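You operate a simulated robot arm through the tools that you are given. There is no shell and no other tool. Be economical: measure what you need, move in short steps, check, and stop when the job is done.

The job below is to be done with a simulated two-armed robot. You get a single attempt, and the scene is never put back.

JOB
Switch off and unplug the inflator, shut both taps, take the orange hose off.
Fine: Switch off before you pull the plug; plug beside its socket box, orange hose end standing on the bench; green and yellow hoses stay on.

The check looks at the end state, three seconds after you hand in, the way a careful person would. Anything else that was tipped, shoved, dropped, spilled or broken makes it a failure.

ROBOT AND FRAMES
Two 6-joint arms with two-finger parallel grippers on one trunk, on a base that drives. Base frame: it is fixed to the floor where the robot stands at the start and does not move with it; the origin is under the middle of the robot, x ahead of it, y to its left, z up. Units: mm, degrees, N and s.
The left shoulder is at the start at [-77, 177, 832], the right one opposite. With the tool pointing down near the work surface each hand reaches from about 100 to 720 mm from the robot's upright axis, wherever it stands, measured 20 degrees to its own side. Places, roughly: green tap lever [500, 600, 900]; switch of the inflator [400, 200, 900]; top of the pump bench [700, 900, 800]; yellow tap lever [500, 500, 900]. Payload 1.57 kg a hand.
The tool frame of a hand sits at the grasp point between the pads (the TCP): z along the fingers, y along the line on which they close. The tips reach 30 mm beyond it. Largest opening 80 mm; finger width 17, thickness 12; the body of the gripper, 40 by 82 mm, starts 80 mm behind the TCP.
Orientation is that of the tool frame in the base frame, as [roll, pitch, yaw] about the fixed x, y, z axes, in that order (R = Rz(yaw) Ry(pitch) Rx(roll)). With the fingers straight down and closing along the base's y, the tool's x points along the base's -x, its y along +y and its z along -z.

CONTROLS
- The arms move only by the tool nudge_tool. It takes "left_rows", "right_rows" or both (then of equal length, played together; a hand with none holds still); each is a list of rows, each a list of 6 numbers: the shift along the base's x, y, z in units of 200 mm (1.0 is 200 mm), then the turn, a rotation vector about the base's x, y, z in units of 60 degrees (1.0 is 60 degrees). In form: [[dx, dy, dz, ax, ay, az], ...]. A call has 1 to 12 rows; each row is the pose to reach, as a shift and turn from the pose commanded when the call began. "left_grip" and "right_grip" are, for a hand that has rows, the gripper command, from -1 (shut) to 1 (fully open), values between in proportion, set as the call begins (left out, the last holds). A call with a number of a shift or a turn outside -1 to 1 is refused whole. Each row takes 0.2 s and may step no farther than 50 mm and 8.6 degrees from the row before; otherwise, or with a gripper value out of range, the whole call is refused. Where a pose cannot be reached the arm comes as near as it can. A force on the tool above 40 N (or 10 N above the force at the start of the call, whichever is more), or a blocked arm, ends the call early, and 0.2 s more pass. Each finger travels about 72 mm/s and halts on what it meets, pressing with about 32 N; the grip force reading is that of the motor and also rises with nothing between the fingers. The clock runs only during rows and for 0.2 s after the last one: add rows that repeat a pose to give the fingers time. The reply holds the time, the measured pose of the TCP, the force on the tool along the base axes, the opening and the grip force, in the units named above and with some noise, with the torque about the TCP (base axes, N m) and any sound that the robot's microphone picked up.
- Cameras (640 x 400 px; columns grow to the right, rows downward): "scene" is now at [33.4, 39, 1561.9]; the picture's right is [0.48, -0.88, 0.00], its down [-0.60, -0.33, -0.73] and it looks along [0.64, 0.35, -0.69] (base axes); focal length 264 px, centre (320, 200). "left" rides on the left gripper at [72, 7, -122] in its tool frame; the picture's right is [-0.09, 1.00, 0.00], its down [-0.84, -0.08, -0.54] and it looks along [-0.54, -0.05, 0.84] (tool axes); focal length 238 px, centre (320, 200). "right" rides on the right gripper at [72, -7, -122] in its tool frame; the picture's right is [0.09, 1.00, 0.00], its down [-0.84, 0.08, -0.54] and it looks along [-0.54, 0.05, 0.84] (tool axes); focal length 238 px, centre (320, 200). There is no depth. A picture from a camera that has moved, and an enlarged one, comes with that camera's place and axes in the base frame and with its lens.
- snapshot(camera): a new picture of that camera. No time passes.
- raise_lower(by): slides the trunk up (or, below 0, down) by that many mm; the arms and the scene camera ride with it, the base frame stays. It gives what a move gives, with no picture.
- drive_base(legs): drives the robot by 1 to 6 legs, each [ahead, left, turn to the left] in mm, mm and degrees, along the robot's own axes; the way and the turn of a leg run together, so that a leg with both is an arc; at most 1500 mm and 180 degrees a leg. The arms and the cameras ride along, it lands a little off, and it stops where it bumps. It gives what a move gives.
- pan_tilt(pan, tilt): turns the head with the scene camera to pan (to the left, within 143 degrees either way) and tilt (down, from -29 to 69), counted from straight ahead of the robot. It gives what a move gives.
- inspect(camera, box): a new picture of the part [left, top, right, bottom] of that camera's present view, enlarged. No time passes.
- job_done(): hands the job in; it is judged then, once.

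Work in short steps. Places have to be worked out from the pictures, the camera data and where the tool is seen: move nearer, look again, correct. Check each grasp and each placing, and mend what went wrong. You have 120 turns and 92 pictures in all, those below and enlarged ones among them. Open the grippers and draw the arms clear of the work before you hand the job in, unless the task says otherwise; then end with one line.

The tools are called after "Emit:" as name(argument=value, ...) on one line, values as JSON. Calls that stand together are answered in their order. nudge_tool: Moves the arms, as the interface text tells. Its arguments: {"type":"object","properties":{"left_rows":{"type":"array"},"left_grip":{"type":"number"},"right_rows":{"type":"array"},"right_grip":{"type":"number"}},"required":[]} The other tools are called the same way: raise_lower (by) slides the trunk up or down; drive_base (legs) drives the base; pan_tilt (pan, tilt) turns the head that bears the scene camera; snapshot (camera) takes a picture; inspect (camera, box) takes an enlarged picture of a part of a camera's view; job_done () hands the job in.

At the start:

```text
clock: 0.0
left_tool_pos: [344.8, 452.2, 1231.8]
left_orientation: [179.9, 0.0, 179.9]
left_force: [-0.3, 0.6, 0.4]
left_wrist_torque: [-0.03, 0.01, -0.01]
left_width: 80.0
left_finger_force: 0.0
right_tool_pos: [476.8, 24.7, 1170.4]
right_orientation: [-179.9, 0.0, 180.0]
right_force: [1.1, -0.4, 0.2]
right_wrist_torque: [-0.03, -0.01, 0.0]
right_width: 79.8
right_finger_force: 0.0
trunk travel left (down, up): [-275.0, 53.0]
robot x, y, heading: [-2.0, -0.5, 0.1]
head pan, tilt: [28.6, 43.5]
```

scene: 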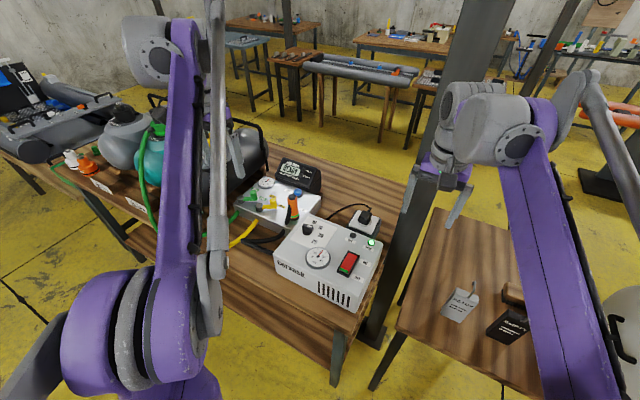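
right: 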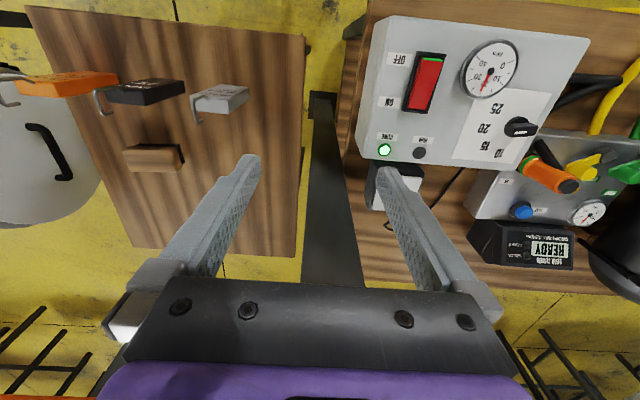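
left: 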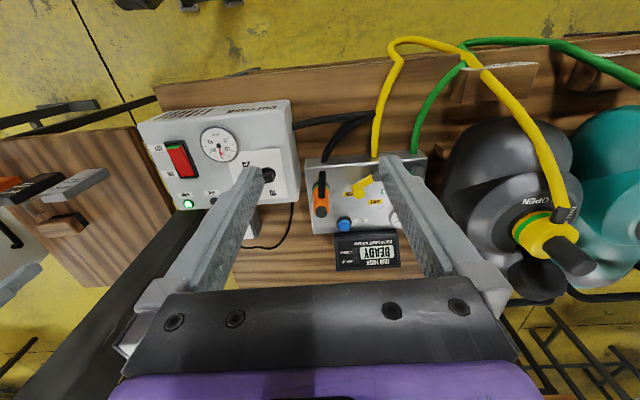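

The pictures show the inflator (white box with red switch), a manifold with the orange, yellow and green taps/fittings, and a display. I'll zoom in for detail.

Emit:
inspect(camera="scene", box=[220, 150, 400, 310])

Emit:
inspect(camera="left", box=[130, 80, 450, 280])

Emit:
inspect(camera="right", box=[340, 10, 640, 280])

```text
2.50 times, centred on (310, 230) of scene
camera zoom: at [33.4, 39.0, 1561.9], right [0.48, -0.88, 0.0], down [-0.6, -0.33, -0.73], along [0.64, 0.35, -0.69], focal length 659 px, centre (345, 125)
```

zoom: 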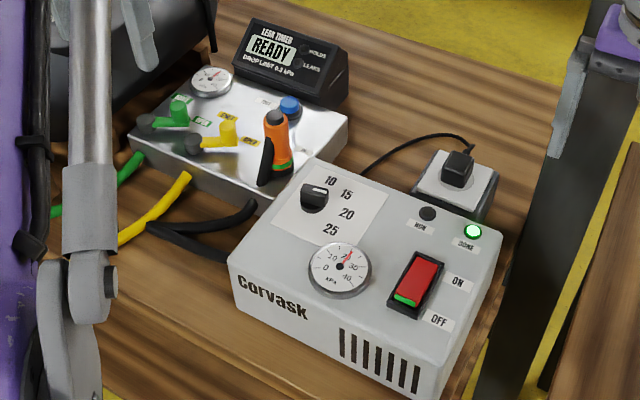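

```text
2.00 times, centred on (290, 180) of left
camera zoom: at [272.4, 457.3, 1355.3], right [0.09, 1.0, 0.0], down [0.84, -0.08, 0.54], along [0.54, -0.05, -0.84], focal length 477 px, centre (380, 240)
```

zoom: 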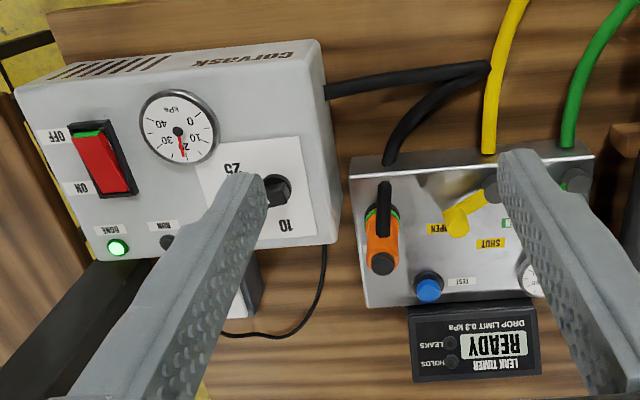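

```text
1.48 times, centred on (490, 145) of right
camera zoom: at [404.9, 19.0, 1292.3], right [-0.09, 1.0, 0.0], down [0.84, 0.08, 0.54], along [0.54, 0.05, -0.84], focal length 353 px, centre (68, 282)
```

zoom: 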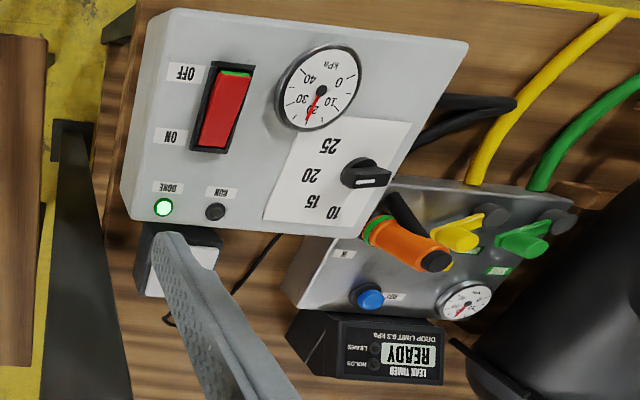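

Triangulating: the red switch is at about (433,171,924), and the orange coupling at about (552,432,922). I'll zoom tighter on the manifold, switch and plug.

Emit:
inspect(camera="left", box=[295, 140, 435, 275])

Emit:
inspect(camera="scene", box=[240, 170, 320, 230])

Emit:
inspect(camera="scene", box=[320, 195, 400, 285])

Emit:
inspect(camera="right", box=[480, 120, 640, 240])

```text
2.96 times, centred on (365, 208) of left
camera zoom: at [272.4, 457.3, 1355.3], right [0.09, 1.0, 0.0], down [0.84, -0.08, 0.54], along [0.54, -0.05, -0.84], focal length 706 px, centre (187, 178)
```

zoom: 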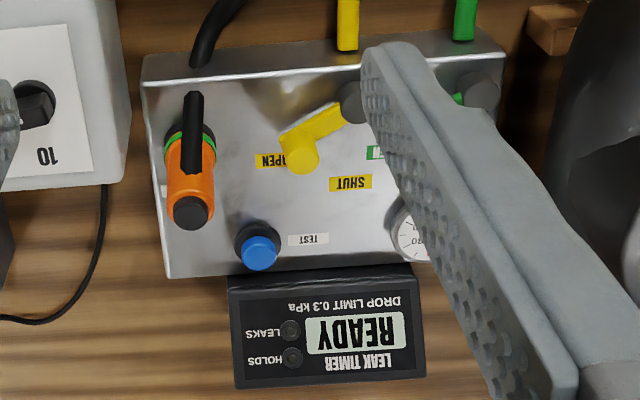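

```text
6.67 times, centred on (280, 200) of scene
camera zoom: at [33.4, 39.0, 1561.9], right [0.48, -0.88, 0.0], down [-0.6, -0.33, -0.73], along [0.64, 0.35, -0.69], focal length 1757 px, centre (587, 200)
```

zoom: 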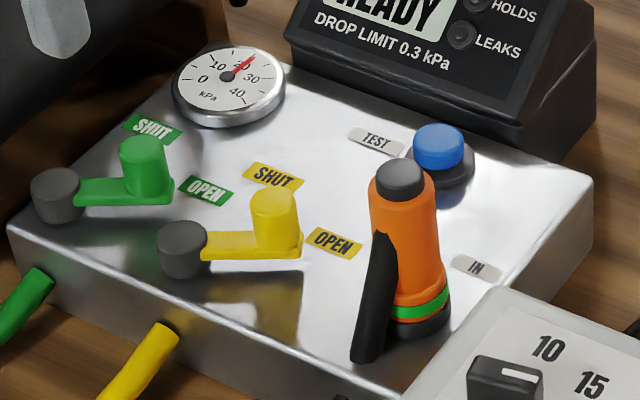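

```text
4.44 times, centred on (360, 240) of scene
camera zoom: at [33.4, 39.0, 1561.9], right [0.48, -0.88, 0.0], down [-0.6, -0.33, -0.73], along [0.64, 0.35, -0.69], focal length 1171 px, centre (142, 22)
```

zoom: 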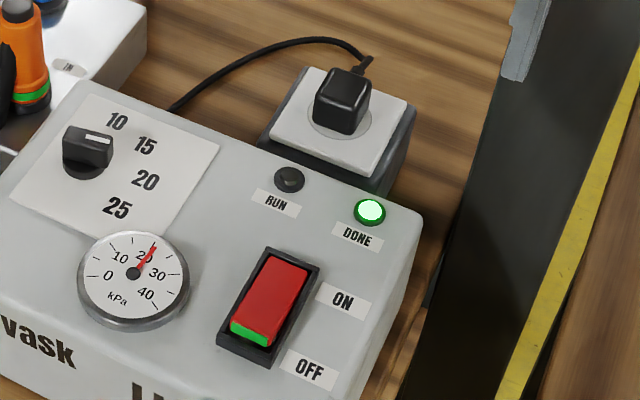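

```text
3.33 times, centred on (560, 180) of right
camera zoom: at [404.9, 19.0, 1292.3], right [-0.09, 1.0, 0.0], down [0.84, 0.08, 0.54], along [0.54, 0.05, -0.84], focal length 794 px, centre (-480, 267)
```

zoom: 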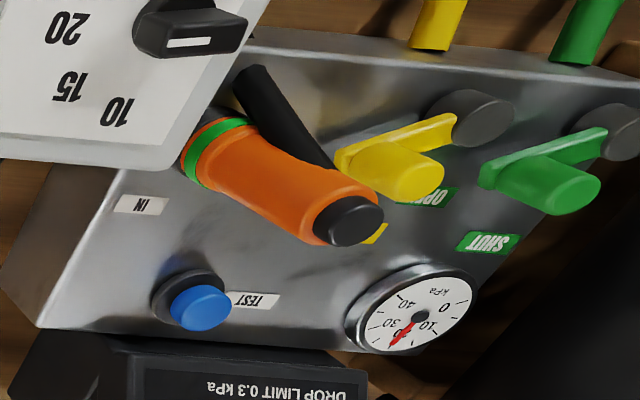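

The coupling is an upright orange part with a black lever or stub and a green ring. The taps have upright pegs pointing at OPEN. The rocker runs along x from about 405 to 466, with its OFF end nearest the robot. I'll bring the left camera closer to the manifold and the closed right hand above the rocker's OFF end.

Emit:
nudge_tool(left_rows=[[0.095, -0.027, -0.174, 0, 0, 0], [0.19, -0.054, -0.348, 0, 0, 0], [0.285, -0.081, -0.522, 0, 0, 0], [0.38, -0.108, -0.696, 0, 0, 0], [0.475, -0.135, -0.87, 0, 0, 0]], right_rows=[[-0.065, 0.145, -0.16, 0, 0, 0], [-0.13, 0.29, -0.32, 0, 0, 0], [-0.195, 0.435, -0.48, 0, 0, 0], [-0.26, 0.58, -0.64, 0, 0, 0], [-0.32, 0.715, -0.8, 0, 0, 0]], right_grip=-1)

Emit:
snapshot(camera="left")

Emit:
snapshot(camera="right")

```text
clock: 1.2
left_tool_pos: [440.2, 422.7, 1057.7]
left_orientation: [179.9, 0.0, -179.9]
left_force: [1.2, -0.5, -0.7]
left_wrist_torque: [-0.02, 0.04, 0.0]
left_width: 79.9
left_finger_force: 0.1
right_tool_pos: [410.1, 167.8, 1010.6]
right_orientation: [-179.8, 0.0, 180.0]
right_force: [1.0, -0.2, -0.5]
right_wrist_torque: [-0.01, -0.01, -0.02]
right_width: 0.0
right_finger_force: 21.0
trunk travel left (down, up): [-275.0, 53.0]
robot x, y, heading: [-0.9, -1.7, 0.0]
head pan, tilt: [28.6, 43.5]
```

```text
81 pictures are left
camera left: at [367.2, 428.3, 1180.4], right [0.09, 1.0, 0.0], down [0.84, -0.08, 0.54], along [0.54, -0.05, -0.84], focal length 238 px, centre (320, 200)
```

left: 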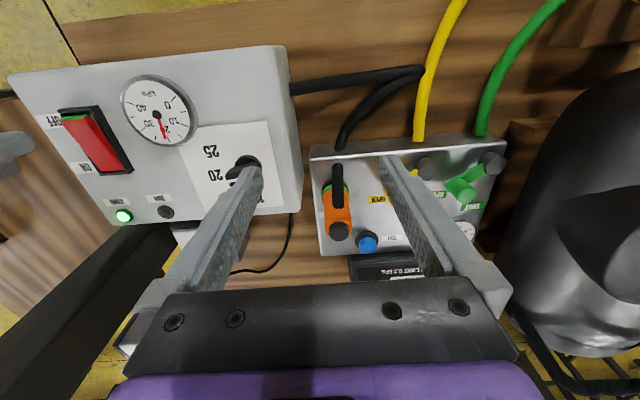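

```text
80 pictures are left
camera right: at [339.8, 162.0, 1131.9], right [-0.09, 1.0, 0.0], down [0.84, 0.08, 0.54], along [0.54, 0.05, -0.84], focal length 238 px, centre (320, 200)
```

right: 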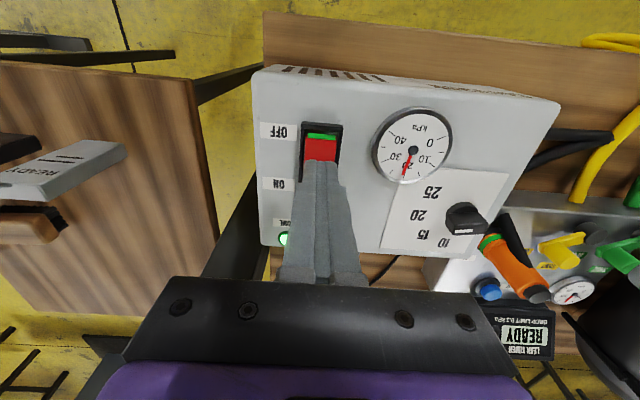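

The tip is right over the OFF end (rocker about x 405–466, y 169). I'll press down slowly.

Emit:
nudge_tool(right_rows=[[0.025, 0.005, -0.12, 0, 0, 0], [0.025, 0.005, -0.2, 0, 0, 0], [0.025, 0.005, -0.225, 0, 0, 0], [0.025, 0.005, -0.25, 0, 0, 0], [0.025, 0.005, -0.27, 0, 0, 0], [0.025, 0.005, -0.29, 0, 0, 0], [0.025, 0.005, -0.31, 0, 0, 0]])

Emit:
snapshot(camera="right")

Emit:
inspect(camera="left", box=[300, 120, 420, 260])

```text
clock: 2.8
left_tool_pos: [438.7, 422.0, 1060.0]
left_orientation: [-179.9, 0.1, 179.9]
left_force: [0.4, 1.0, 0.2]
left_wrist_torque: [0.02, 0.01, -0.01]
left_width: 79.8
left_finger_force: 0.0
right_tool_pos: [417.4, 169.1, 953.9]
right_orientation: [179.9, 0.2, 180.0]
right_force: [-2.5, -0.6, 22.7]
right_wrist_torque: [-0.04, -0.17, -0.12]
right_width: 0.2
right_finger_force: 21.1
trunk travel left (down, up): [-275.0, 53.0]
robot x, y, heading: [-1.3, 5.3, 0.2]
head pan, tilt: [28.6, 43.5]
stopped in row 7 (right hand): the force on the tool passed its limit at 51 N (the readings are from after the stop); the commanded pose is now the measured one
```

```text
79 pictures are left
camera right: at [344.9, 162.8, 1075.5], right [-0.09, 1.0, 0.0], down [0.83, 0.08, 0.55], along [0.54, 0.05, -0.84], focal length 238 px, centre (320, 200)
```

right: 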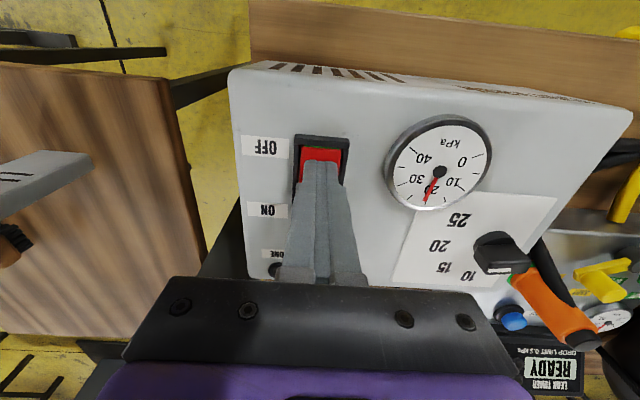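

```text
2.86 times, centred on (360, 190) of left
camera zoom: at [365.2, 427.2, 1182.1], right [0.09, 1.0, 0.0], down [0.84, -0.08, 0.54], along [0.54, -0.05, -0.84], focal length 681 px, centre (206, 229)
```

zoom: 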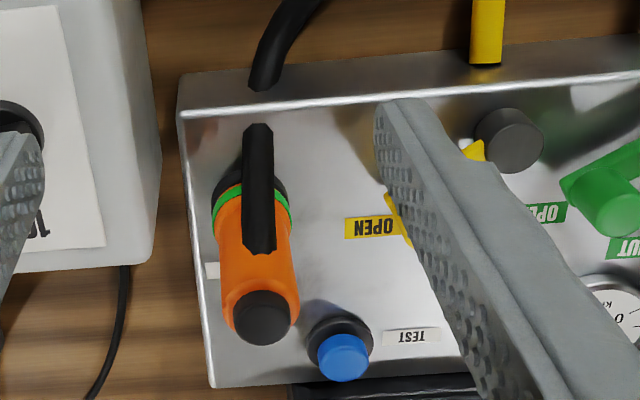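

The lamp is dark, so the rocker went over. I'll lift the right hand, and tilt the left hand for a flatter look at the front of the manifold and the coupling.

Emit:
nudge_tool(left_rows=[[-0.06, 0.01, -0.07, 0, -0.14, 0], [-0.12, 0.02, -0.14, 0, -0.28, 0], [-0.18, 0.03, -0.22, 0, -0.42, 0], [-0.24, 0.04, -0.3, 0, -0.56, 0], [-0.3, 0.04, -0.38, 0, -0.68, 0]], right_rows=[[0, 0, 0.2, 0, 0, 0], [-0.1, -0.1, 0.4, 0, 0, 0], [-0.2, -0.2, 0.5, 0, 0, 0], [-0.2, -0.3, 0.6, 0, 0, 0], [-0.2, -0.3, 0.6, 0, 0, 0]])

Emit:
snapshot(camera="left")

Emit:
inspect(camera="scene", box=[240, 160, 400, 290])

```text
clock: 4.0
left_tool_pos: [377.1, 429.8, 983.4]
left_orientation: [180.0, 41.0, -180.0]
left_force: [0.0, 0.0, 0.0]
left_wrist_torque: [-0.01, -0.03, 0.01]
left_width: 80.0
left_finger_force: 0.0
right_tool_pos: [378.8, 111.5, 1071.6]
right_orientation: [179.9, 0.2, 179.9]
right_force: [-0.5, -0.1, -0.4]
right_wrist_torque: [0.03, 0.01, 0.03]
right_width: 0.0
right_finger_force: 20.6
trunk travel left (down, up): [-275.0, 53.0]
robot x, y, heading: [1.6, -2.2, -0.1]
head pan, tilt: [28.6, 43.5]
```

```text
77 pictures are left
camera left: at [242.2, 435.7, 1028.4], right [0.07, 1.0, 0.06], down [0.28, -0.08, 0.96], along [0.96, -0.05, -0.28], focal length 238 px, centre (320, 200)
```

left: 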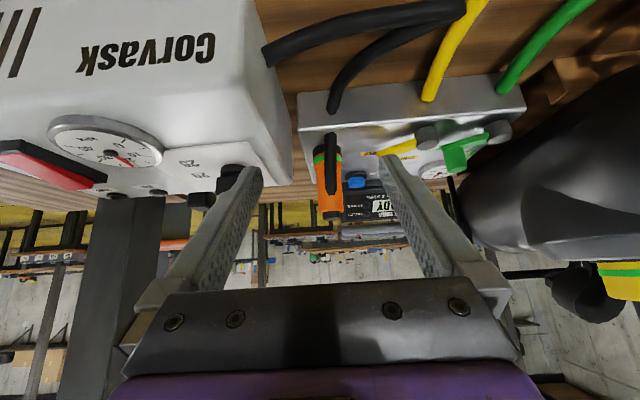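

```text
3.08 times, centred on (320, 225) of scene
camera zoom: at [33.1, 39.6, 1561.9], right [0.48, -0.88, 0.0], down [-0.6, -0.33, -0.73], along [0.64, 0.35, -0.69], focal length 811 px, centre (320, 123)
```

zoom: 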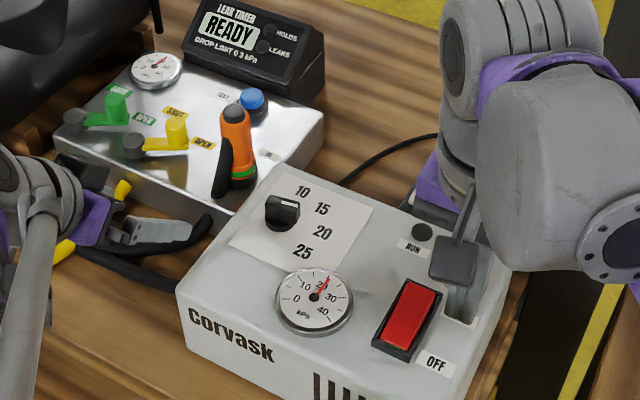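

The switch now shows no green, so it is off. I'll zoom into the coupling.

Emit:
inspect(camera="left", box=[285, 70, 415, 230])

Emit:
inspect(camera="left", box=[370, 70, 530, 190])

```text
2.50 times, centred on (350, 150) of left
camera zoom: at [242.2, 435.7, 1028.4], right [0.07, 1.0, 0.06], down [0.28, -0.08, 0.96], along [0.96, -0.05, -0.28], focal length 596 px, centre (245, 325)
```

zoom: 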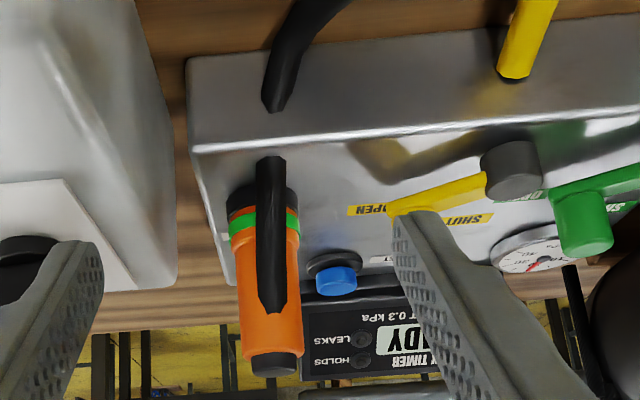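

```text
3.33 times, centred on (450, 130) of left
camera zoom: at [242.2, 435.7, 1028.4], right [0.07, 1.0, 0.06], down [0.28, -0.08, 0.96], along [0.96, -0.05, -0.28], focal length 794 px, centre (-113, 433)
```

zoom: 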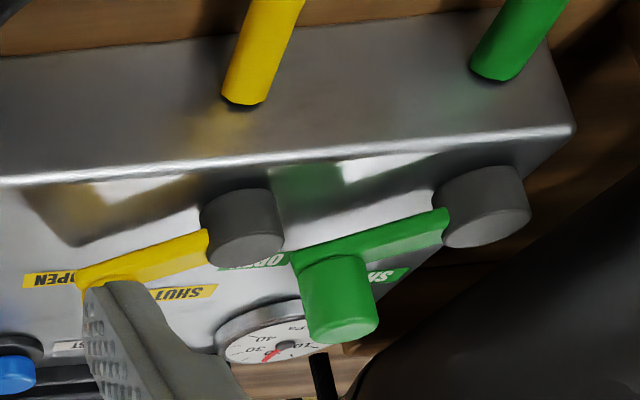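

The hose rises into the orange end through the corner of the manifold. The orange body stands at about (552,433), z 885–960, with the manifold top at about 868. The levers swing from OPEN (about −58°) to SHUT (about −4°, pointing away from me). The pegs are at yellow (557,522,907) and green (553,608,907), with pivots at about (528,566) and (526,654). I'll straighten the left hand and look over the green tap and the nearby pump.

Emit:
nudge_tool(left_rows=[[0, 0.05, 0.15, 0, 0.14, 0], [0.05, 0.2, 0.25, 0, 0.28, 0], [0.1, 0.4, 0.35, 0, 0.42, 0], [0.2, 0.6, 0.4, 0, 0.56, 0], [0.3, 0.8, 0.4, 0, 0.68, 0]])

Emit:
snapshot(camera="left")

Emit:
snapshot(camera="scene")

```text
clock: 5.2
left_tool_pos: [440.1, 592.0, 1061.6]
left_orientation: [-179.9, -0.2, -179.9]
left_force: [1.3, 1.0, -0.7]
left_wrist_torque: [-0.02, 0.03, 0.0]
left_width: 80.1
left_finger_force: 0.1
right_tool_pos: [380.7, 112.7, 1070.8]
right_orientation: [180.0, 0.1, -180.0]
right_force: [0.0, 0.2, -0.4]
right_wrist_torque: [-0.03, 0.0, 0.01]
right_width: 0.1
right_finger_force: 21.8
trunk travel left (down, up): [-275.0, 53.0]
robot x, y, heading: [-1.6, -2.2, 0.0]
head pan, tilt: [28.6, 43.5]
```

```text
73 pictures are left
camera left: at [368.2, 598.2, 1184.7], right [0.09, 1.0, 0.0], down [0.84, -0.08, 0.54], along [0.54, -0.05, -0.84], focal length 238 px, centre (320, 200)
```

left: 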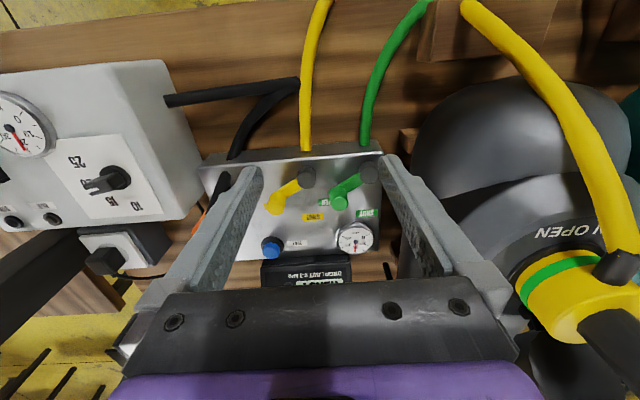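

```text
72 pictures are left
camera scene: at [35.3, 41.4, 1561.8], right [0.48, -0.88, 0.0], down [-0.61, -0.33, -0.72], along [0.64, 0.35, -0.69], focal length 264 px, centre (320, 200)
```

scene: 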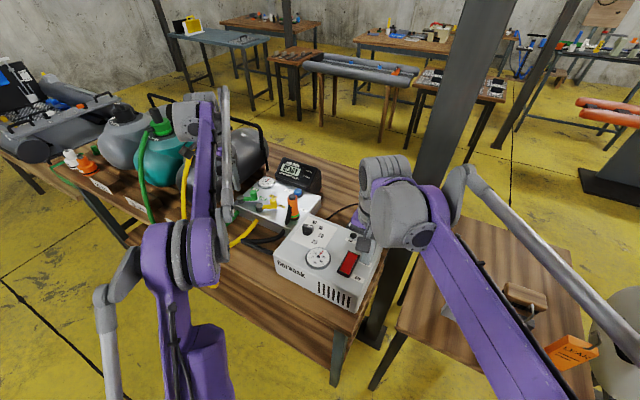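

The pump is well clear (y ≥ about 700). Refined positions are green peg (554,609), yellow peg (554,518) and pivots (524,653) and (525,564), with a lever radius of about 53. I'll close the left hand and set it down beside the green peg on its −y side.

Emit:
nudge_tool(left_rows=[[0.2, -0.03, -0.1, 0, 0, 0], [0.4, -0.07, -0.2, 0, 0, 0], [0.56, -0.1, -0.31, 0, 0, 0], [0.56, -0.1, -0.45, 0, 0, 0], [0.56, -0.1, -0.6, 0, 0, 0], [0.56, -0.1, -0.7, 0, 0, 0]], left_grip=-1)

Emit:
inspect(camera="left", box=[220, 50, 440, 290])

Emit:
inspect(camera="scene", box=[220, 160, 320, 230])

```text
clock: 6.6
left_tool_pos: [550.8, 570.2, 923.0]
left_orientation: [179.9, 0.1, -180.0]
left_force: [0.0, 0.3, 0.2]
left_wrist_torque: [0.0, 0.0, 0.01]
left_width: 0.0
left_finger_force: 21.7
left hand out of reach, approached as far as the arm can: row 3
right_tool_pos: [379.8, 110.4, 1072.2]
right_orientation: [179.9, 0.1, 180.0]
right_force: [0.0, 0.3, -0.7]
right_wrist_torque: [-0.01, -0.02, 0.02]
right_width: 0.0
right_finger_force: 21.3
trunk travel left (down, up): [-275.0, 53.0]
robot x, y, heading: [3.7, -1.0, -0.2]
head pan, tilt: [28.6, 43.5]
```

```text
1.67 times, centred on (330, 170) of left
camera zoom: at [478.0, 576.3, 1045.5], right [0.09, 1.0, 0.0], down [0.84, -0.08, 0.54], along [0.54, -0.05, -0.84], focal length 397 px, centre (303, 250)
```

zoom: 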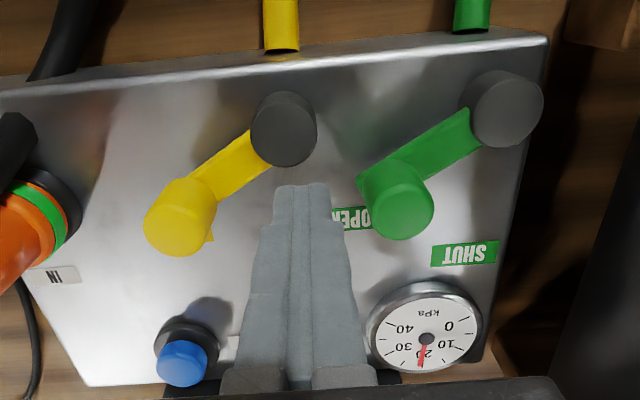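

```text
5.71 times, centred on (270, 195) of scene
camera zoom: at [33.6, 39.3, 1561.9], right [0.48, -0.88, 0.0], down [-0.6, -0.33, -0.73], along [0.64, 0.35, -0.69], focal length 1506 px, centre (606, 229)
```

zoom: 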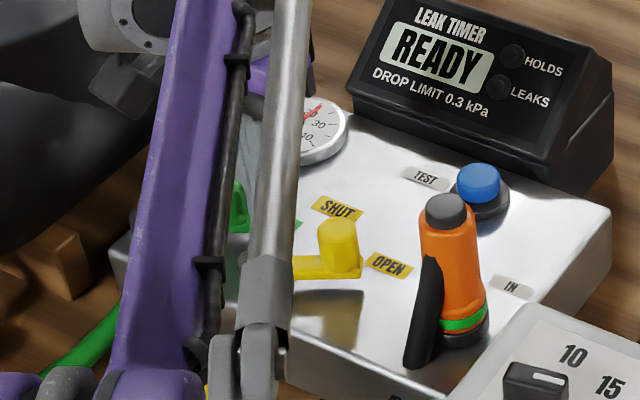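

The arm is near its reach limit here, and the end of the arc would be out of reach. I'll withdraw the hand up and back, then drive the base left by 170 mm.

Emit:
nudge_tool(left_rows=[[-0.02, 0, 0.2, 0, 0, 0], [-0.2, -0.05, 0.36, 0, 0, 0], [-0.4, -0.15, 0.5, 0, 0, 0], [-0.58, -0.25, 0.64, 0, 0, 0], [-0.76, -0.4, 0.75, 0, 0, 0], [-0.85, -0.6, 0.85, 0, 0, 0], [-0.85, -0.7, 0.98, 0, 0, 0]])

Emit:
drive_base(legs=[[0, 170, 0]])

Emit:
snapshot(camera="scene")

```text
refused: row 3 steps farther than a row can; nothing moved
```

```text
clock: 7.7
left_tool_pos: [558.5, 594.5, 921.7]
left_orientation: [-179.2, 0.4, 179.2]
left_force: [-0.5, 0.2, -0.4]
left_wrist_torque: [-0.01, 0.02, 0.03]
left_width: 0.0
left_finger_force: 21.4
right_tool_pos: [380.4, 145.9, 1073.3]
right_orientation: [-179.9, 0.1, 180.0]
right_force: [-0.1, -0.6, 0.6]
right_wrist_torque: [0.0, 0.01, 0.02]
right_width: 0.0
right_finger_force: 21.2
trunk travel left (down, up): [-275.0, 53.0]
robot x, y, heading: [0.8, 36.2, 0.2]
head pan, tilt: [28.6, 43.5]
stopped in leg 1: the force on the tool passed its limit at 48 N (the readings are from after the stop); the commanded pose is now the measured one
```

```text
69 pictures are left
camera scene: at [34.2, 76.2, 1561.8], right [0.48, -0.88, 0.0], down [-0.61, -0.33, -0.72], along [0.64, 0.34, -0.69], focal length 264 px, centre (320, 200)
```

scene: 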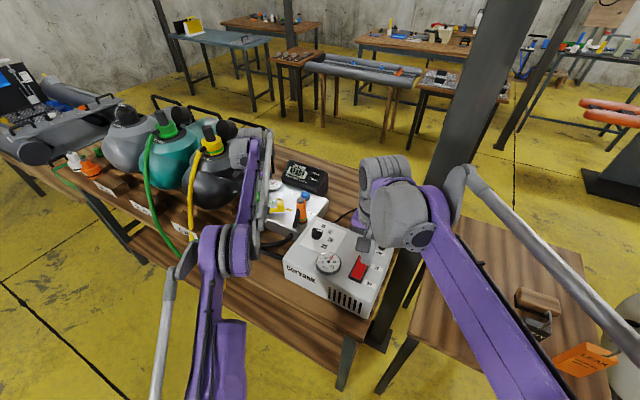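

My retraction was refused for too large a step, so the drive pushed the finger sideways into the green peg until it stopped. I'll check what moved before doing anything else.

Emit:
snapshot(camera="left")

Emit:
inspect(camera="scene", box=[240, 150, 340, 260])

```text
68 pictures are left
camera left: at [485.3, 604.0, 1043.9], right [0.11, 0.99, -0.01], down [0.83, -0.08, 0.55], along [0.54, -0.07, -0.84], focal length 238 px, centre (320, 200)
```

left: 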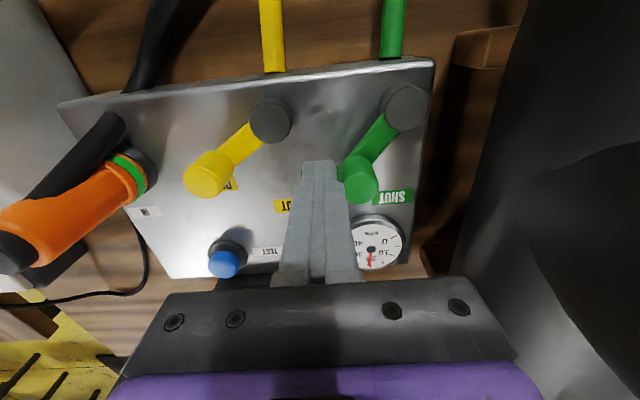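

```text
3.64 times, centred on (290, 205) of scene
camera zoom: at [34.2, 76.2, 1561.8], right [0.48, -0.88, 0.0], down [-0.61, -0.33, -0.72], along [0.64, 0.34, -0.69], focal length 958 px, centre (429, 182)
```

zoom: 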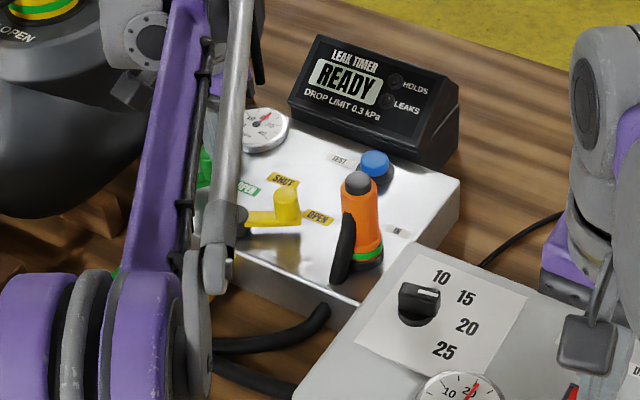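

Only the green lever turned a little, towards SHUT. The manifold hasn't moved, as its pivot is still at (523,652). Now I'll withdraw properly, and drive only once the hand is clear.

Emit:
nudge_tool(left_rows=[[0, -0.03, 0.1, 0, 0, 0], [-0.02, -0.05, 0.3, 0, 0, 0], [-0.2, -0.1, 0.42, 0, 0, 0], [-0.36, -0.18, 0.54, 0, 0, 0], [-0.52, -0.28, 0.64, 0, 0, 0], [-0.66, -0.42, 0.74, 0, 0, 0], [-0.76, -0.58, 0.84, 0, 0, 0], [-0.82, -0.74, 0.95, 0, 0, 0]])

```text
clock: 9.5
left_tool_pos: [395.6, 445.0, 1114.5]
left_orientation: [-179.3, 0.4, 179.4]
left_force: [0.4, -0.4, 0.2]
left_wrist_torque: [0.02, -0.01, 0.01]
left_width: 0.1
left_finger_force: 21.6
right_tool_pos: [378.4, 144.2, 1072.4]
right_orientation: [179.9, 0.3, 179.8]
right_force: [-0.3, -0.1, 0.5]
right_wrist_torque: [0.04, 0.0, -0.01]
right_width: 0.0
right_finger_force: 21.4
trunk travel left (down, up): [-275.0, 53.0]
robot x, y, heading: [-3.2, 34.8, -0.3]
head pan, tilt: [28.6, 43.5]
```

The hands are clear at z>1070, so I'll drive left 150 mm.

Emit:
drive_base(legs=[[0, 150, 0]])

```text
clock: 11.4
left_tool_pos: [395.8, 594.5, 1113.1]
left_orientation: [-179.3, 0.4, 179.2]
left_force: [-0.3, 0.6, -0.4]
left_wrist_torque: [0.0, 0.0, -0.01]
left_width: 0.0
left_finger_force: 21.4
right_tool_pos: [380.3, 293.6, 1072.1]
right_orientation: [179.9, 0.2, 179.9]
right_force: [-0.7, 0.6, -0.3]
right_wrist_torque: [-0.01, -0.01, 0.0]
right_width: 0.1
right_finger_force: 21.8
trunk travel left (down, up): [-275.0, 53.0]
robot x, y, heading: [4.7, 185.9, -0.2]
head pan, tilt: [28.6, 43.5]
```

Base is at y≈186. I'll approach beside the green peg again and push along the arc to SHUT.

Emit:
nudge_tool(left_rows=[[0.2, -0.02, -0.1, 0, 0, 0], [0.4, -0.04, -0.2, 0, 0, 0], [0.6, -0.055, -0.3, 0, 0, 0], [0.8, -0.055, -0.42, 0, 0, 0], [0.82, -0.055, -0.6, 0, 0, 0], [0.82, -0.055, -0.8, 0, 0, 0], [0.82, -0.055, -0.965, 0, 0, 0]])

Emit:
nudge_tool(left_rows=[[0.02, 0.055, 0, 0, 0, 0], [0.05, 0.1, 0, 0, 0, 0], [0.07, 0.145, 0, 0, 0, 0], [0.08, 0.19, 0, 0, 0, 0], [0.085, 0.215, 0, 0, 0, 0]])

Emit:
snapshot(camera="left")

```text
clock: 13.1
left_tool_pos: [563.0, 581.3, 921.0]
left_orientation: [-179.3, 0.3, 179.2]
left_force: [0.4, -0.4, -0.1]
left_wrist_torque: [0.02, 0.03, -0.03]
left_width: 0.0
left_finger_force: 21.2
right_tool_pos: [379.0, 293.6, 1072.0]
right_orientation: [179.9, 0.2, 180.0]
right_force: [0.2, 0.1, -0.4]
right_wrist_torque: [-0.01, 0.0, -0.02]
right_width: 0.0
right_finger_force: 21.0
trunk travel left (down, up): [-275.0, 53.0]
robot x, y, heading: [1.8, 183.7, -0.0]
head pan, tilt: [28.6, 43.5]
```

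```text
clock: 14.2
left_tool_pos: [578.1, 626.3, 919.9]
left_orientation: [-179.3, 0.2, 179.3]
left_force: [-0.4, 0.2, -0.2]
left_wrist_torque: [0.01, 0.01, 0.02]
left_width: 0.0
left_finger_force: 21.5
right_tool_pos: [379.3, 293.1, 1072.5]
right_orientation: [179.9, 0.1, -180.0]
right_force: [-0.2, 0.3, -0.2]
right_wrist_torque: [0.01, -0.03, -0.02]
right_width: 0.0
right_finger_force: 21.4
trunk travel left (down, up): [-275.0, 53.0]
robot x, y, heading: [0.1, 180.3, 0.0]
head pan, tilt: [28.6, 43.5]
```

```text
66 pictures are left
camera left: at [504.2, 634.8, 1043.0], right [0.11, 0.99, -0.01], down [0.83, -0.08, 0.55], along [0.54, -0.07, -0.84], focal length 238 px, centre (320, 200)
```

left: 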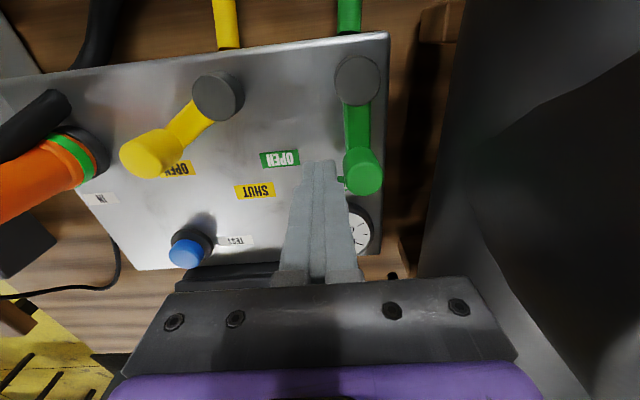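

The green lever now lies over the SHUT label. I'll push gently a little further to feel for the stop.

Emit:
nudge_tool(left_rows=[[0, 0.01, 0, 0, 0, 0], [0, 0.02, 0, 0, 0, 0], [0, 0.03, 0, 0, 0, 0], [0, 0.035, 0, 0, 0, 0]])

Emit:
inspect(camera="left", box=[200, 20, 420, 260])

```text
clock: 15.2
left_tool_pos: [578.0, 632.9, 919.9]
left_orientation: [-179.2, 0.3, 179.2]
left_force: [-2.8, -6.6, -2.7]
left_wrist_torque: [-0.12, 0.02, 0.01]
left_width: 0.0
left_finger_force: 21.6
right_tool_pos: [380.3, 292.9, 1072.6]
right_orientation: [179.8, 0.2, 179.8]
right_force: [0.8, -0.5, 0.4]
right_wrist_torque: [-0.01, 0.01, 0.02]
right_width: 0.1
right_finger_force: 21.6
trunk travel left (down, up): [-275.0, 53.0]
robot x, y, heading: [1.3, 183.1, -0.3]
head pan, tilt: [28.6, 43.5]
```

```text
1.67 times, centred on (310, 140) of left
camera zoom: at [504.6, 640.6, 1042.4], right [0.11, 0.99, -0.01], down [0.83, -0.08, 0.55], along [0.54, -0.07, -0.84], focal length 397 px, centre (337, 300)
```

zoom: 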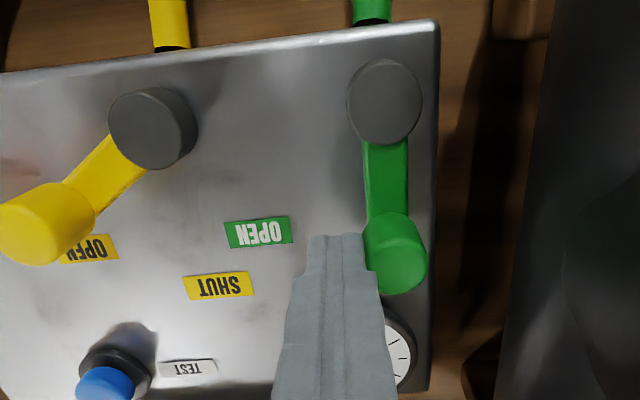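

Emit:
nudge_tool(left_rows=[[0, 0.01, 0, 0, 0, 0], [0, 0.02, 0, 0, 0, 0], [0, 0.02, 0, 0, 0, 0]])

```text
clock: 16.1
left_tool_pos: [579.0, 631.8, 921.0]
left_orientation: [-179.2, 0.4, 179.2]
left_force: [-6.3, -28.9, -7.2]
left_wrist_torque: [-0.52, 0.15, 0.03]
left_width: 0.3
left_finger_force: 21.0
right_tool_pos: [380.2, 290.0, 1072.2]
right_orientation: [179.8, 0.3, 179.8]
right_force: [0.1, 0.0, 0.2]
right_wrist_torque: [0.0, -0.04, -0.05]
right_width: 0.2
right_finger_force: 21.3
trunk travel left (down, up): [-275.0, 53.0]
robot x, y, heading: [2.5, 181.2, -0.2]
head pan, tilt: [28.6, 43.5]
```

The force jumped to 29 N with no motion, so the green lever is at its SHUT stop. I'll back off, lift, and set down beside the yellow peg.

Emit:
nudge_tool(left_rows=[[0, -0.06, 0, 0, 0, 0], [0, -0.06, 0.2, 0, 0, 0], [0, -0.06, 0.4, 0, 0, 0], [-0.03, -0.25, 0.4, 0, 0, 0], [-0.07, -0.45, 0.4, 0, 0, 0], [-0.1, -0.65, 0.4, 0, 0, 0], [-0.135, -0.755, 0.4, 0, 0, 0], [-0.135, -0.755, 0.2, 0, 0, 0], [-0.135, -0.755, 0, 0, 0, 0]])

Emit:
snapshot(camera="left")

```text
clock: 18.1
left_tool_pos: [549.7, 484.9, 921.0]
left_orientation: [-179.3, 0.3, 179.2]
left_force: [0.4, 1.6, -0.5]
left_wrist_torque: [-0.01, -0.03, -0.02]
left_width: 0.1
left_finger_force: 20.8
right_tool_pos: [379.9, 292.6, 1072.0]
right_orientation: [179.9, 0.2, 179.9]
right_force: [-0.5, 0.3, 0.4]
right_wrist_torque: [-0.01, 0.02, -0.02]
right_width: 0.0
right_finger_force: 21.7
trunk travel left (down, up): [-275.0, 53.0]
robot x, y, heading: [-0.5, 183.3, -0.3]
head pan, tilt: [28.6, 43.5]
```

```text
64 pictures are left
camera left: at [475.7, 492.4, 1042.8], right [0.11, 0.99, -0.01], down [0.83, -0.08, 0.55], along [0.54, -0.07, -0.84], focal length 238 px, centre (320, 200)
```

left: 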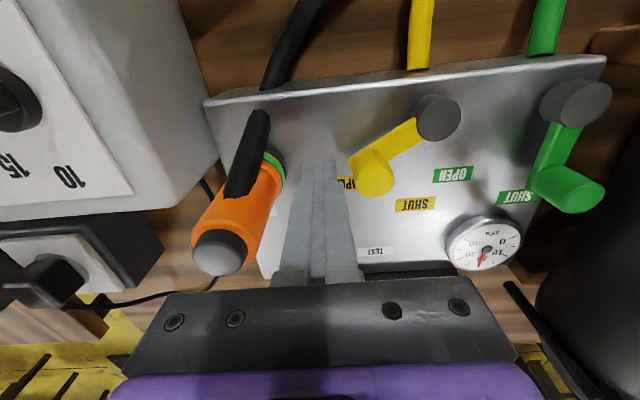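

The finger is between the orange coupling and the yellow peg. I'll push the yellow lever along its arc to the stop.

Emit:
nudge_tool(left_rows=[[0.025, 0.065, 0, 0, 0, 0], [0.07, 0.11, 0, 0, 0, 0], [0.105, 0.155, 0, 0, 0, 0], [0.125, 0.2, 0, 0, 0, 0], [0.135, 0.243, 0, 0, 0, 0], [0.14, 0.27, 0, 0, 0, 0], [0.14, 0.285, 0, 0, 0, 0], [0.14, 0.295, 0, 0, 0, 0], [0.14, 0.295, 0, 0, 0, 0]])

Emit:
snapshot(camera="left")

```text
clock: 20.1
left_tool_pos: [578.1, 542.0, 920.9]
left_orientation: [-179.2, 0.2, 179.0]
left_force: [-3.8, -17.7, -6.7]
left_wrist_torque: [-0.34, 0.1, 0.02]
left_width: 0.0
left_finger_force: 21.3
right_tool_pos: [380.4, 291.6, 1073.2]
right_orientation: [179.9, 0.1, 179.8]
right_force: [0.2, 0.3, 0.1]
right_wrist_torque: [-0.01, -0.01, 0.04]
right_width: 0.0
right_finger_force: 21.2
trunk travel left (down, up): [-275.0, 53.0]
robot x, y, heading: [-1.0, 181.2, -0.2]
head pan, tilt: [28.6, 43.5]
```

```text
63 pictures are left
camera left: at [505.2, 551.0, 1043.6], right [0.11, 0.99, -0.01], down [0.83, -0.08, 0.55], along [0.54, -0.07, -0.84], focal length 238 px, centre (320, 200)
```

left: 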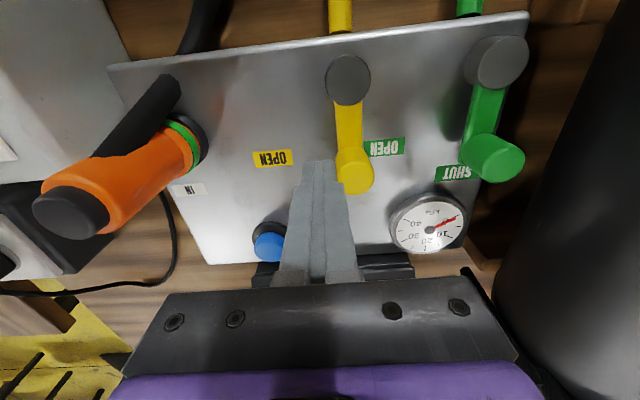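

Both taps are at their SHUT stops. Next is the plug. I'll lift the left hand away and bring the right hand, opened, over the far side of the inflator to look at the socket box.

Emit:
nudge_tool(left_rows=[[0, -0.05, 0, 0, 0, 0], [0, -0.05, 0.2, 0, 0, 0], [-0.05, -0.05, 0.4, 0, 0, 0], [-0.25, -0.05, 0.5, 0, 0, 0], [-0.4, -0.05, 0.65, 0, 0, 0], [-0.5, -0.05, 0.75, 0, 0, 0]], right_rows=[[0.15, -0.08, 0, 0, 0, 0], [0.3, -0.16, -0.05, 0, 0, 0], [0.45, -0.24, -0.1, 0, 0, 0], [0.6, -0.32, -0.15, 0, 0, 0], [0.75, -0.4, -0.25, 0, 0, 0], [0.9, -0.46, -0.31, 0, 0, 0]], right_grip=1)

Emit:
snapshot(camera="right")

Emit:
inspect(camera="scene", box=[240, 150, 400, 280])

```text
clock: 21.4
left_tool_pos: [478.7, 534.8, 1072.1]
left_orientation: [-179.2, 0.3, 179.2]
left_force: [-0.5, 0.2, 0.4]
left_wrist_torque: [0.01, 0.01, 0.0]
left_width: 0.4
left_finger_force: 21.5
right_tool_pos: [560.6, 200.9, 1009.3]
right_orientation: [179.9, 0.2, 179.8]
right_force: [0.1, -0.3, -0.6]
right_wrist_torque: [0.03, 0.02, -0.02]
right_width: 80.3
right_finger_force: 0.1
trunk travel left (down, up): [-275.0, 53.0]
robot x, y, heading: [2.6, 186.9, -0.2]
head pan, tilt: [28.6, 43.5]
```

```text
62 pictures are left
camera right: at [488.4, 194.1, 1130.6], right [-0.09, 1.0, 0.0], down [0.84, 0.07, 0.54], along [0.54, 0.05, -0.84], focal length 238 px, centre (320, 200)
```

right: 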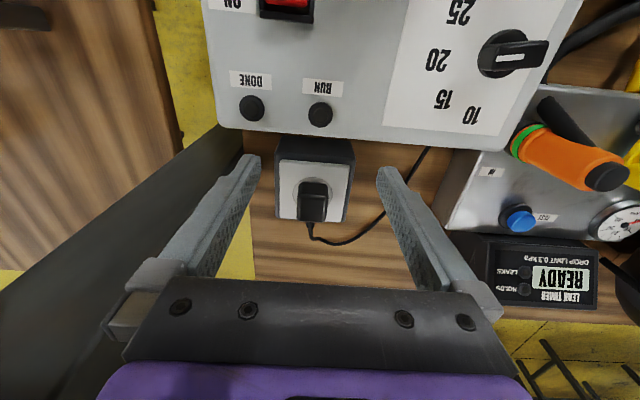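

```text
3.08 times, centred on (320, 215) of scene
camera zoom: at [34.3, 222.1, 1561.9], right [0.48, -0.88, 0.0], down [-0.61, -0.33, -0.73], along [0.64, 0.35, -0.69], focal length 811 px, centre (320, 154)
```

zoom: 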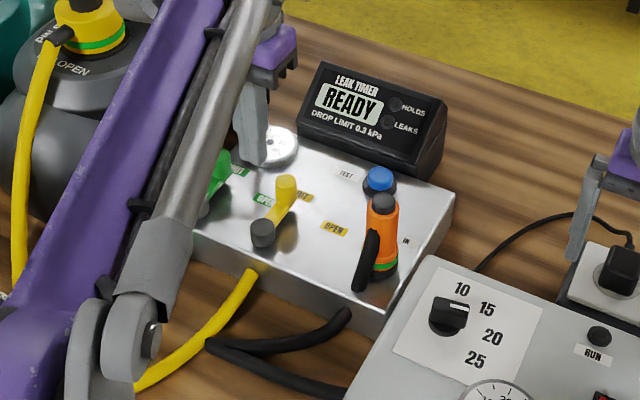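

Emit:
inspect(camera="right", box=[240, 120, 400, 260])

Emit:
inspect(camera="scene", box=[350, 200, 430, 270])

```text
2.86 times, centred on (320, 190) of right
camera zoom: at [488.4, 194.1, 1130.6], right [-0.09, 1.0, 0.0], down [0.84, 0.07, 0.54], along [0.54, 0.05, -0.84], focal length 681 px, centre (320, 229)
```

zoom: 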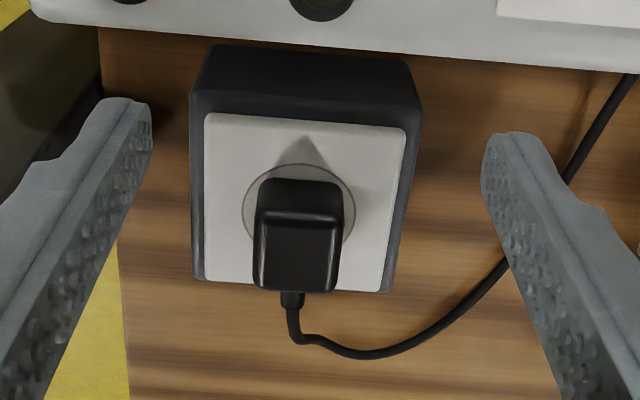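

```text
5.71 times, centred on (390, 235) of scene
camera zoom: at [34.3, 222.1, 1561.9], right [0.48, -0.88, 0.0], down [-0.61, -0.33, -0.73], along [0.64, 0.35, -0.69], focal length 1506 px, centre (-80, 0)
```

zoom: 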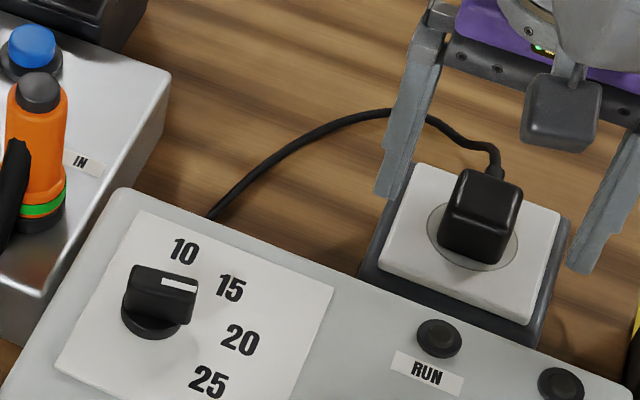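

The plug stands on the plate (z about 882) near (645,199), about 31 mm wide, with its top at about 912. I'll move the right hand over it and check.

Emit:
nudge_tool(right_rows=[[0.2, 0, -0.05, 0, 0, 0], [0.41, -0.005, -0.1, 0, 0, 0], [0.41, -0.005, -0.22, 0, 0, 0]])

Emit:
snapshot(camera="right")

Emit:
inspect(camera="scene", box=[350, 200, 430, 270])

```text
clock: 22.2
left_tool_pos: [477.9, 534.2, 1070.2]
left_orientation: [-179.3, 0.4, 179.2]
left_force: [0.0, -0.6, -0.3]
left_wrist_torque: [0.02, -0.02, 0.03]
left_width: 0.2
left_finger_force: 21.6
right_tool_pos: [640.5, 200.4, 965.4]
right_orientation: [179.9, 0.2, 179.9]
right_force: [-0.2, 0.5, -0.3]
right_wrist_torque: [-0.01, -0.04, 0.01]
right_width: 80.1
right_finger_force: 0.0
right hand out of reach, approached as far as the arm can: row 2
trunk travel left (down, up): [-275.0, 53.0]
robot x, y, heading: [-4.0, 181.6, -0.3]
head pan, tilt: [28.6, 43.5]
```

```text
58 pictures are left
camera right: at [568.0, 193.8, 1087.1], right [-0.09, 1.0, 0.0], down [0.83, 0.07, 0.55], along [0.54, 0.05, -0.84], focal length 238 px, centre (320, 200)
```

right: 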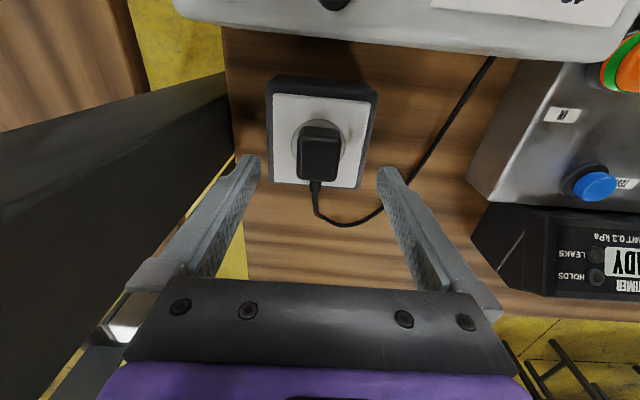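

```text
5.71 times, centred on (390, 235) of scene
camera zoom: at [32.8, 222.4, 1561.9], right [0.48, -0.88, 0.0], down [-0.6, -0.33, -0.73], along [0.64, 0.35, -0.69], focal length 1506 px, centre (-80, 0)
```

zoom: 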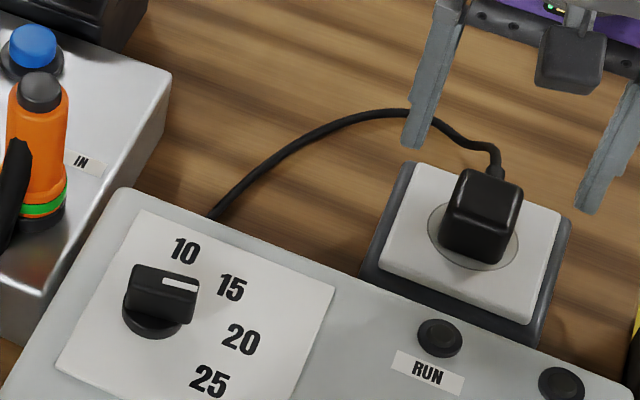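

The plug centre is at (642,199) with its top at 913. I'll lower to TCP z≈916 (tips at 886, just above the plate) and then close.

Emit:
nudge_tool(right_rows=[[0.008, -0.005, -0.12, 0, 0, 0], [0.008, -0.005, -0.2, 0, 0, 0], [0.008, -0.005, -0.245, 0, 0, 0], [0.008, -0.005, -0.245, 0, 0, 0]])

Emit:
inspect(camera="scene", box=[350, 200, 430, 270])

Emit:
inspect(camera="right", box=[220, 50, 420, 230])

```text
clock: 23.2
left_tool_pos: [479.4, 535.7, 1070.3]
left_orientation: [-179.3, 0.4, 179.1]
left_force: [-0.3, 0.1, -0.3]
left_wrist_torque: [-0.03, -0.01, 0.01]
left_width: 0.0
left_finger_force: 21.5
right_tool_pos: [643.4, 199.0, 917.1]
right_orientation: [179.9, 0.2, 179.9]
right_force: [-0.1, -0.1, 0.1]
right_wrist_torque: [0.0, 0.0, -0.01]
right_width: 80.0
right_finger_force: 0.1
trunk travel left (down, up): [-275.0, 53.0]
robot x, y, heading: [1.6, 184.2, -0.1]
head pan, tilt: [28.6, 43.5]
```

```text
5.71 times, centred on (390, 235) of scene
camera zoom: at [33.9, 222.5, 1561.9], right [0.48, -0.88, 0.0], down [-0.6, -0.33, -0.73], along [0.64, 0.35, -0.69], focal length 1506 px, centre (-80, 0)
```

zoom: 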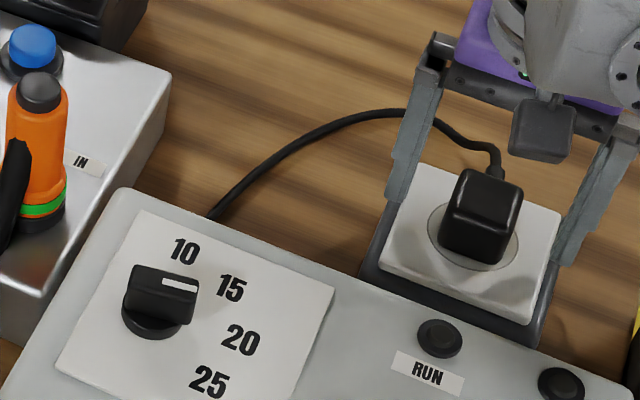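

```text
2.22 times, centred on (320, 140) of right
camera zoom: at [570.8, 193.1, 1039.2], right [-0.09, 1.0, 0.0], down [0.84, 0.07, 0.54], along [0.54, 0.05, -0.84], focal length 530 px, centre (320, 333)
```

zoom: 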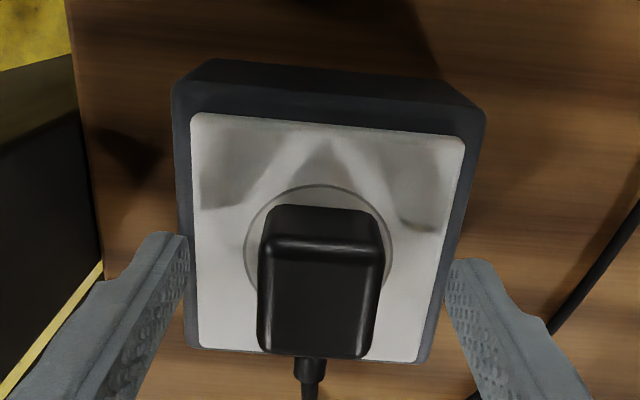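

The fingers straddle the plug. I'll close now and check the width.

Emit:
nudge_tool(right_rows=[[0, 0, -0.02, 0, 0, 0], [0, 0, -0.02, 0, 0, 0], [0, 0, -0.02, 0, 0, 0], [0, 0, -0.02, 0, 0, 0]], right_grip=-1)

```text
clock: 24.2
left_tool_pos: [479.3, 535.0, 1071.0]
left_orientation: [-179.3, 0.4, 179.1]
left_force: [-0.5, 1.1, -1.6]
left_wrist_torque: [-0.02, -0.03, 0.02]
left_width: 0.1
left_finger_force: 21.1
right_tool_pos: [643.0, 198.0, 913.3]
right_orientation: [180.0, 0.2, 179.9]
right_force: [0.2, -0.9, -1.3]
right_wrist_torque: [-0.11, 0.04, 0.07]
right_width: 34.9
right_finger_force: 32.1
trunk travel left (down, up): [-275.0, 53.0]
robot x, y, heading: [-2.3, 183.5, -0.1]
head pan, tilt: [28.6, 43.5]
```

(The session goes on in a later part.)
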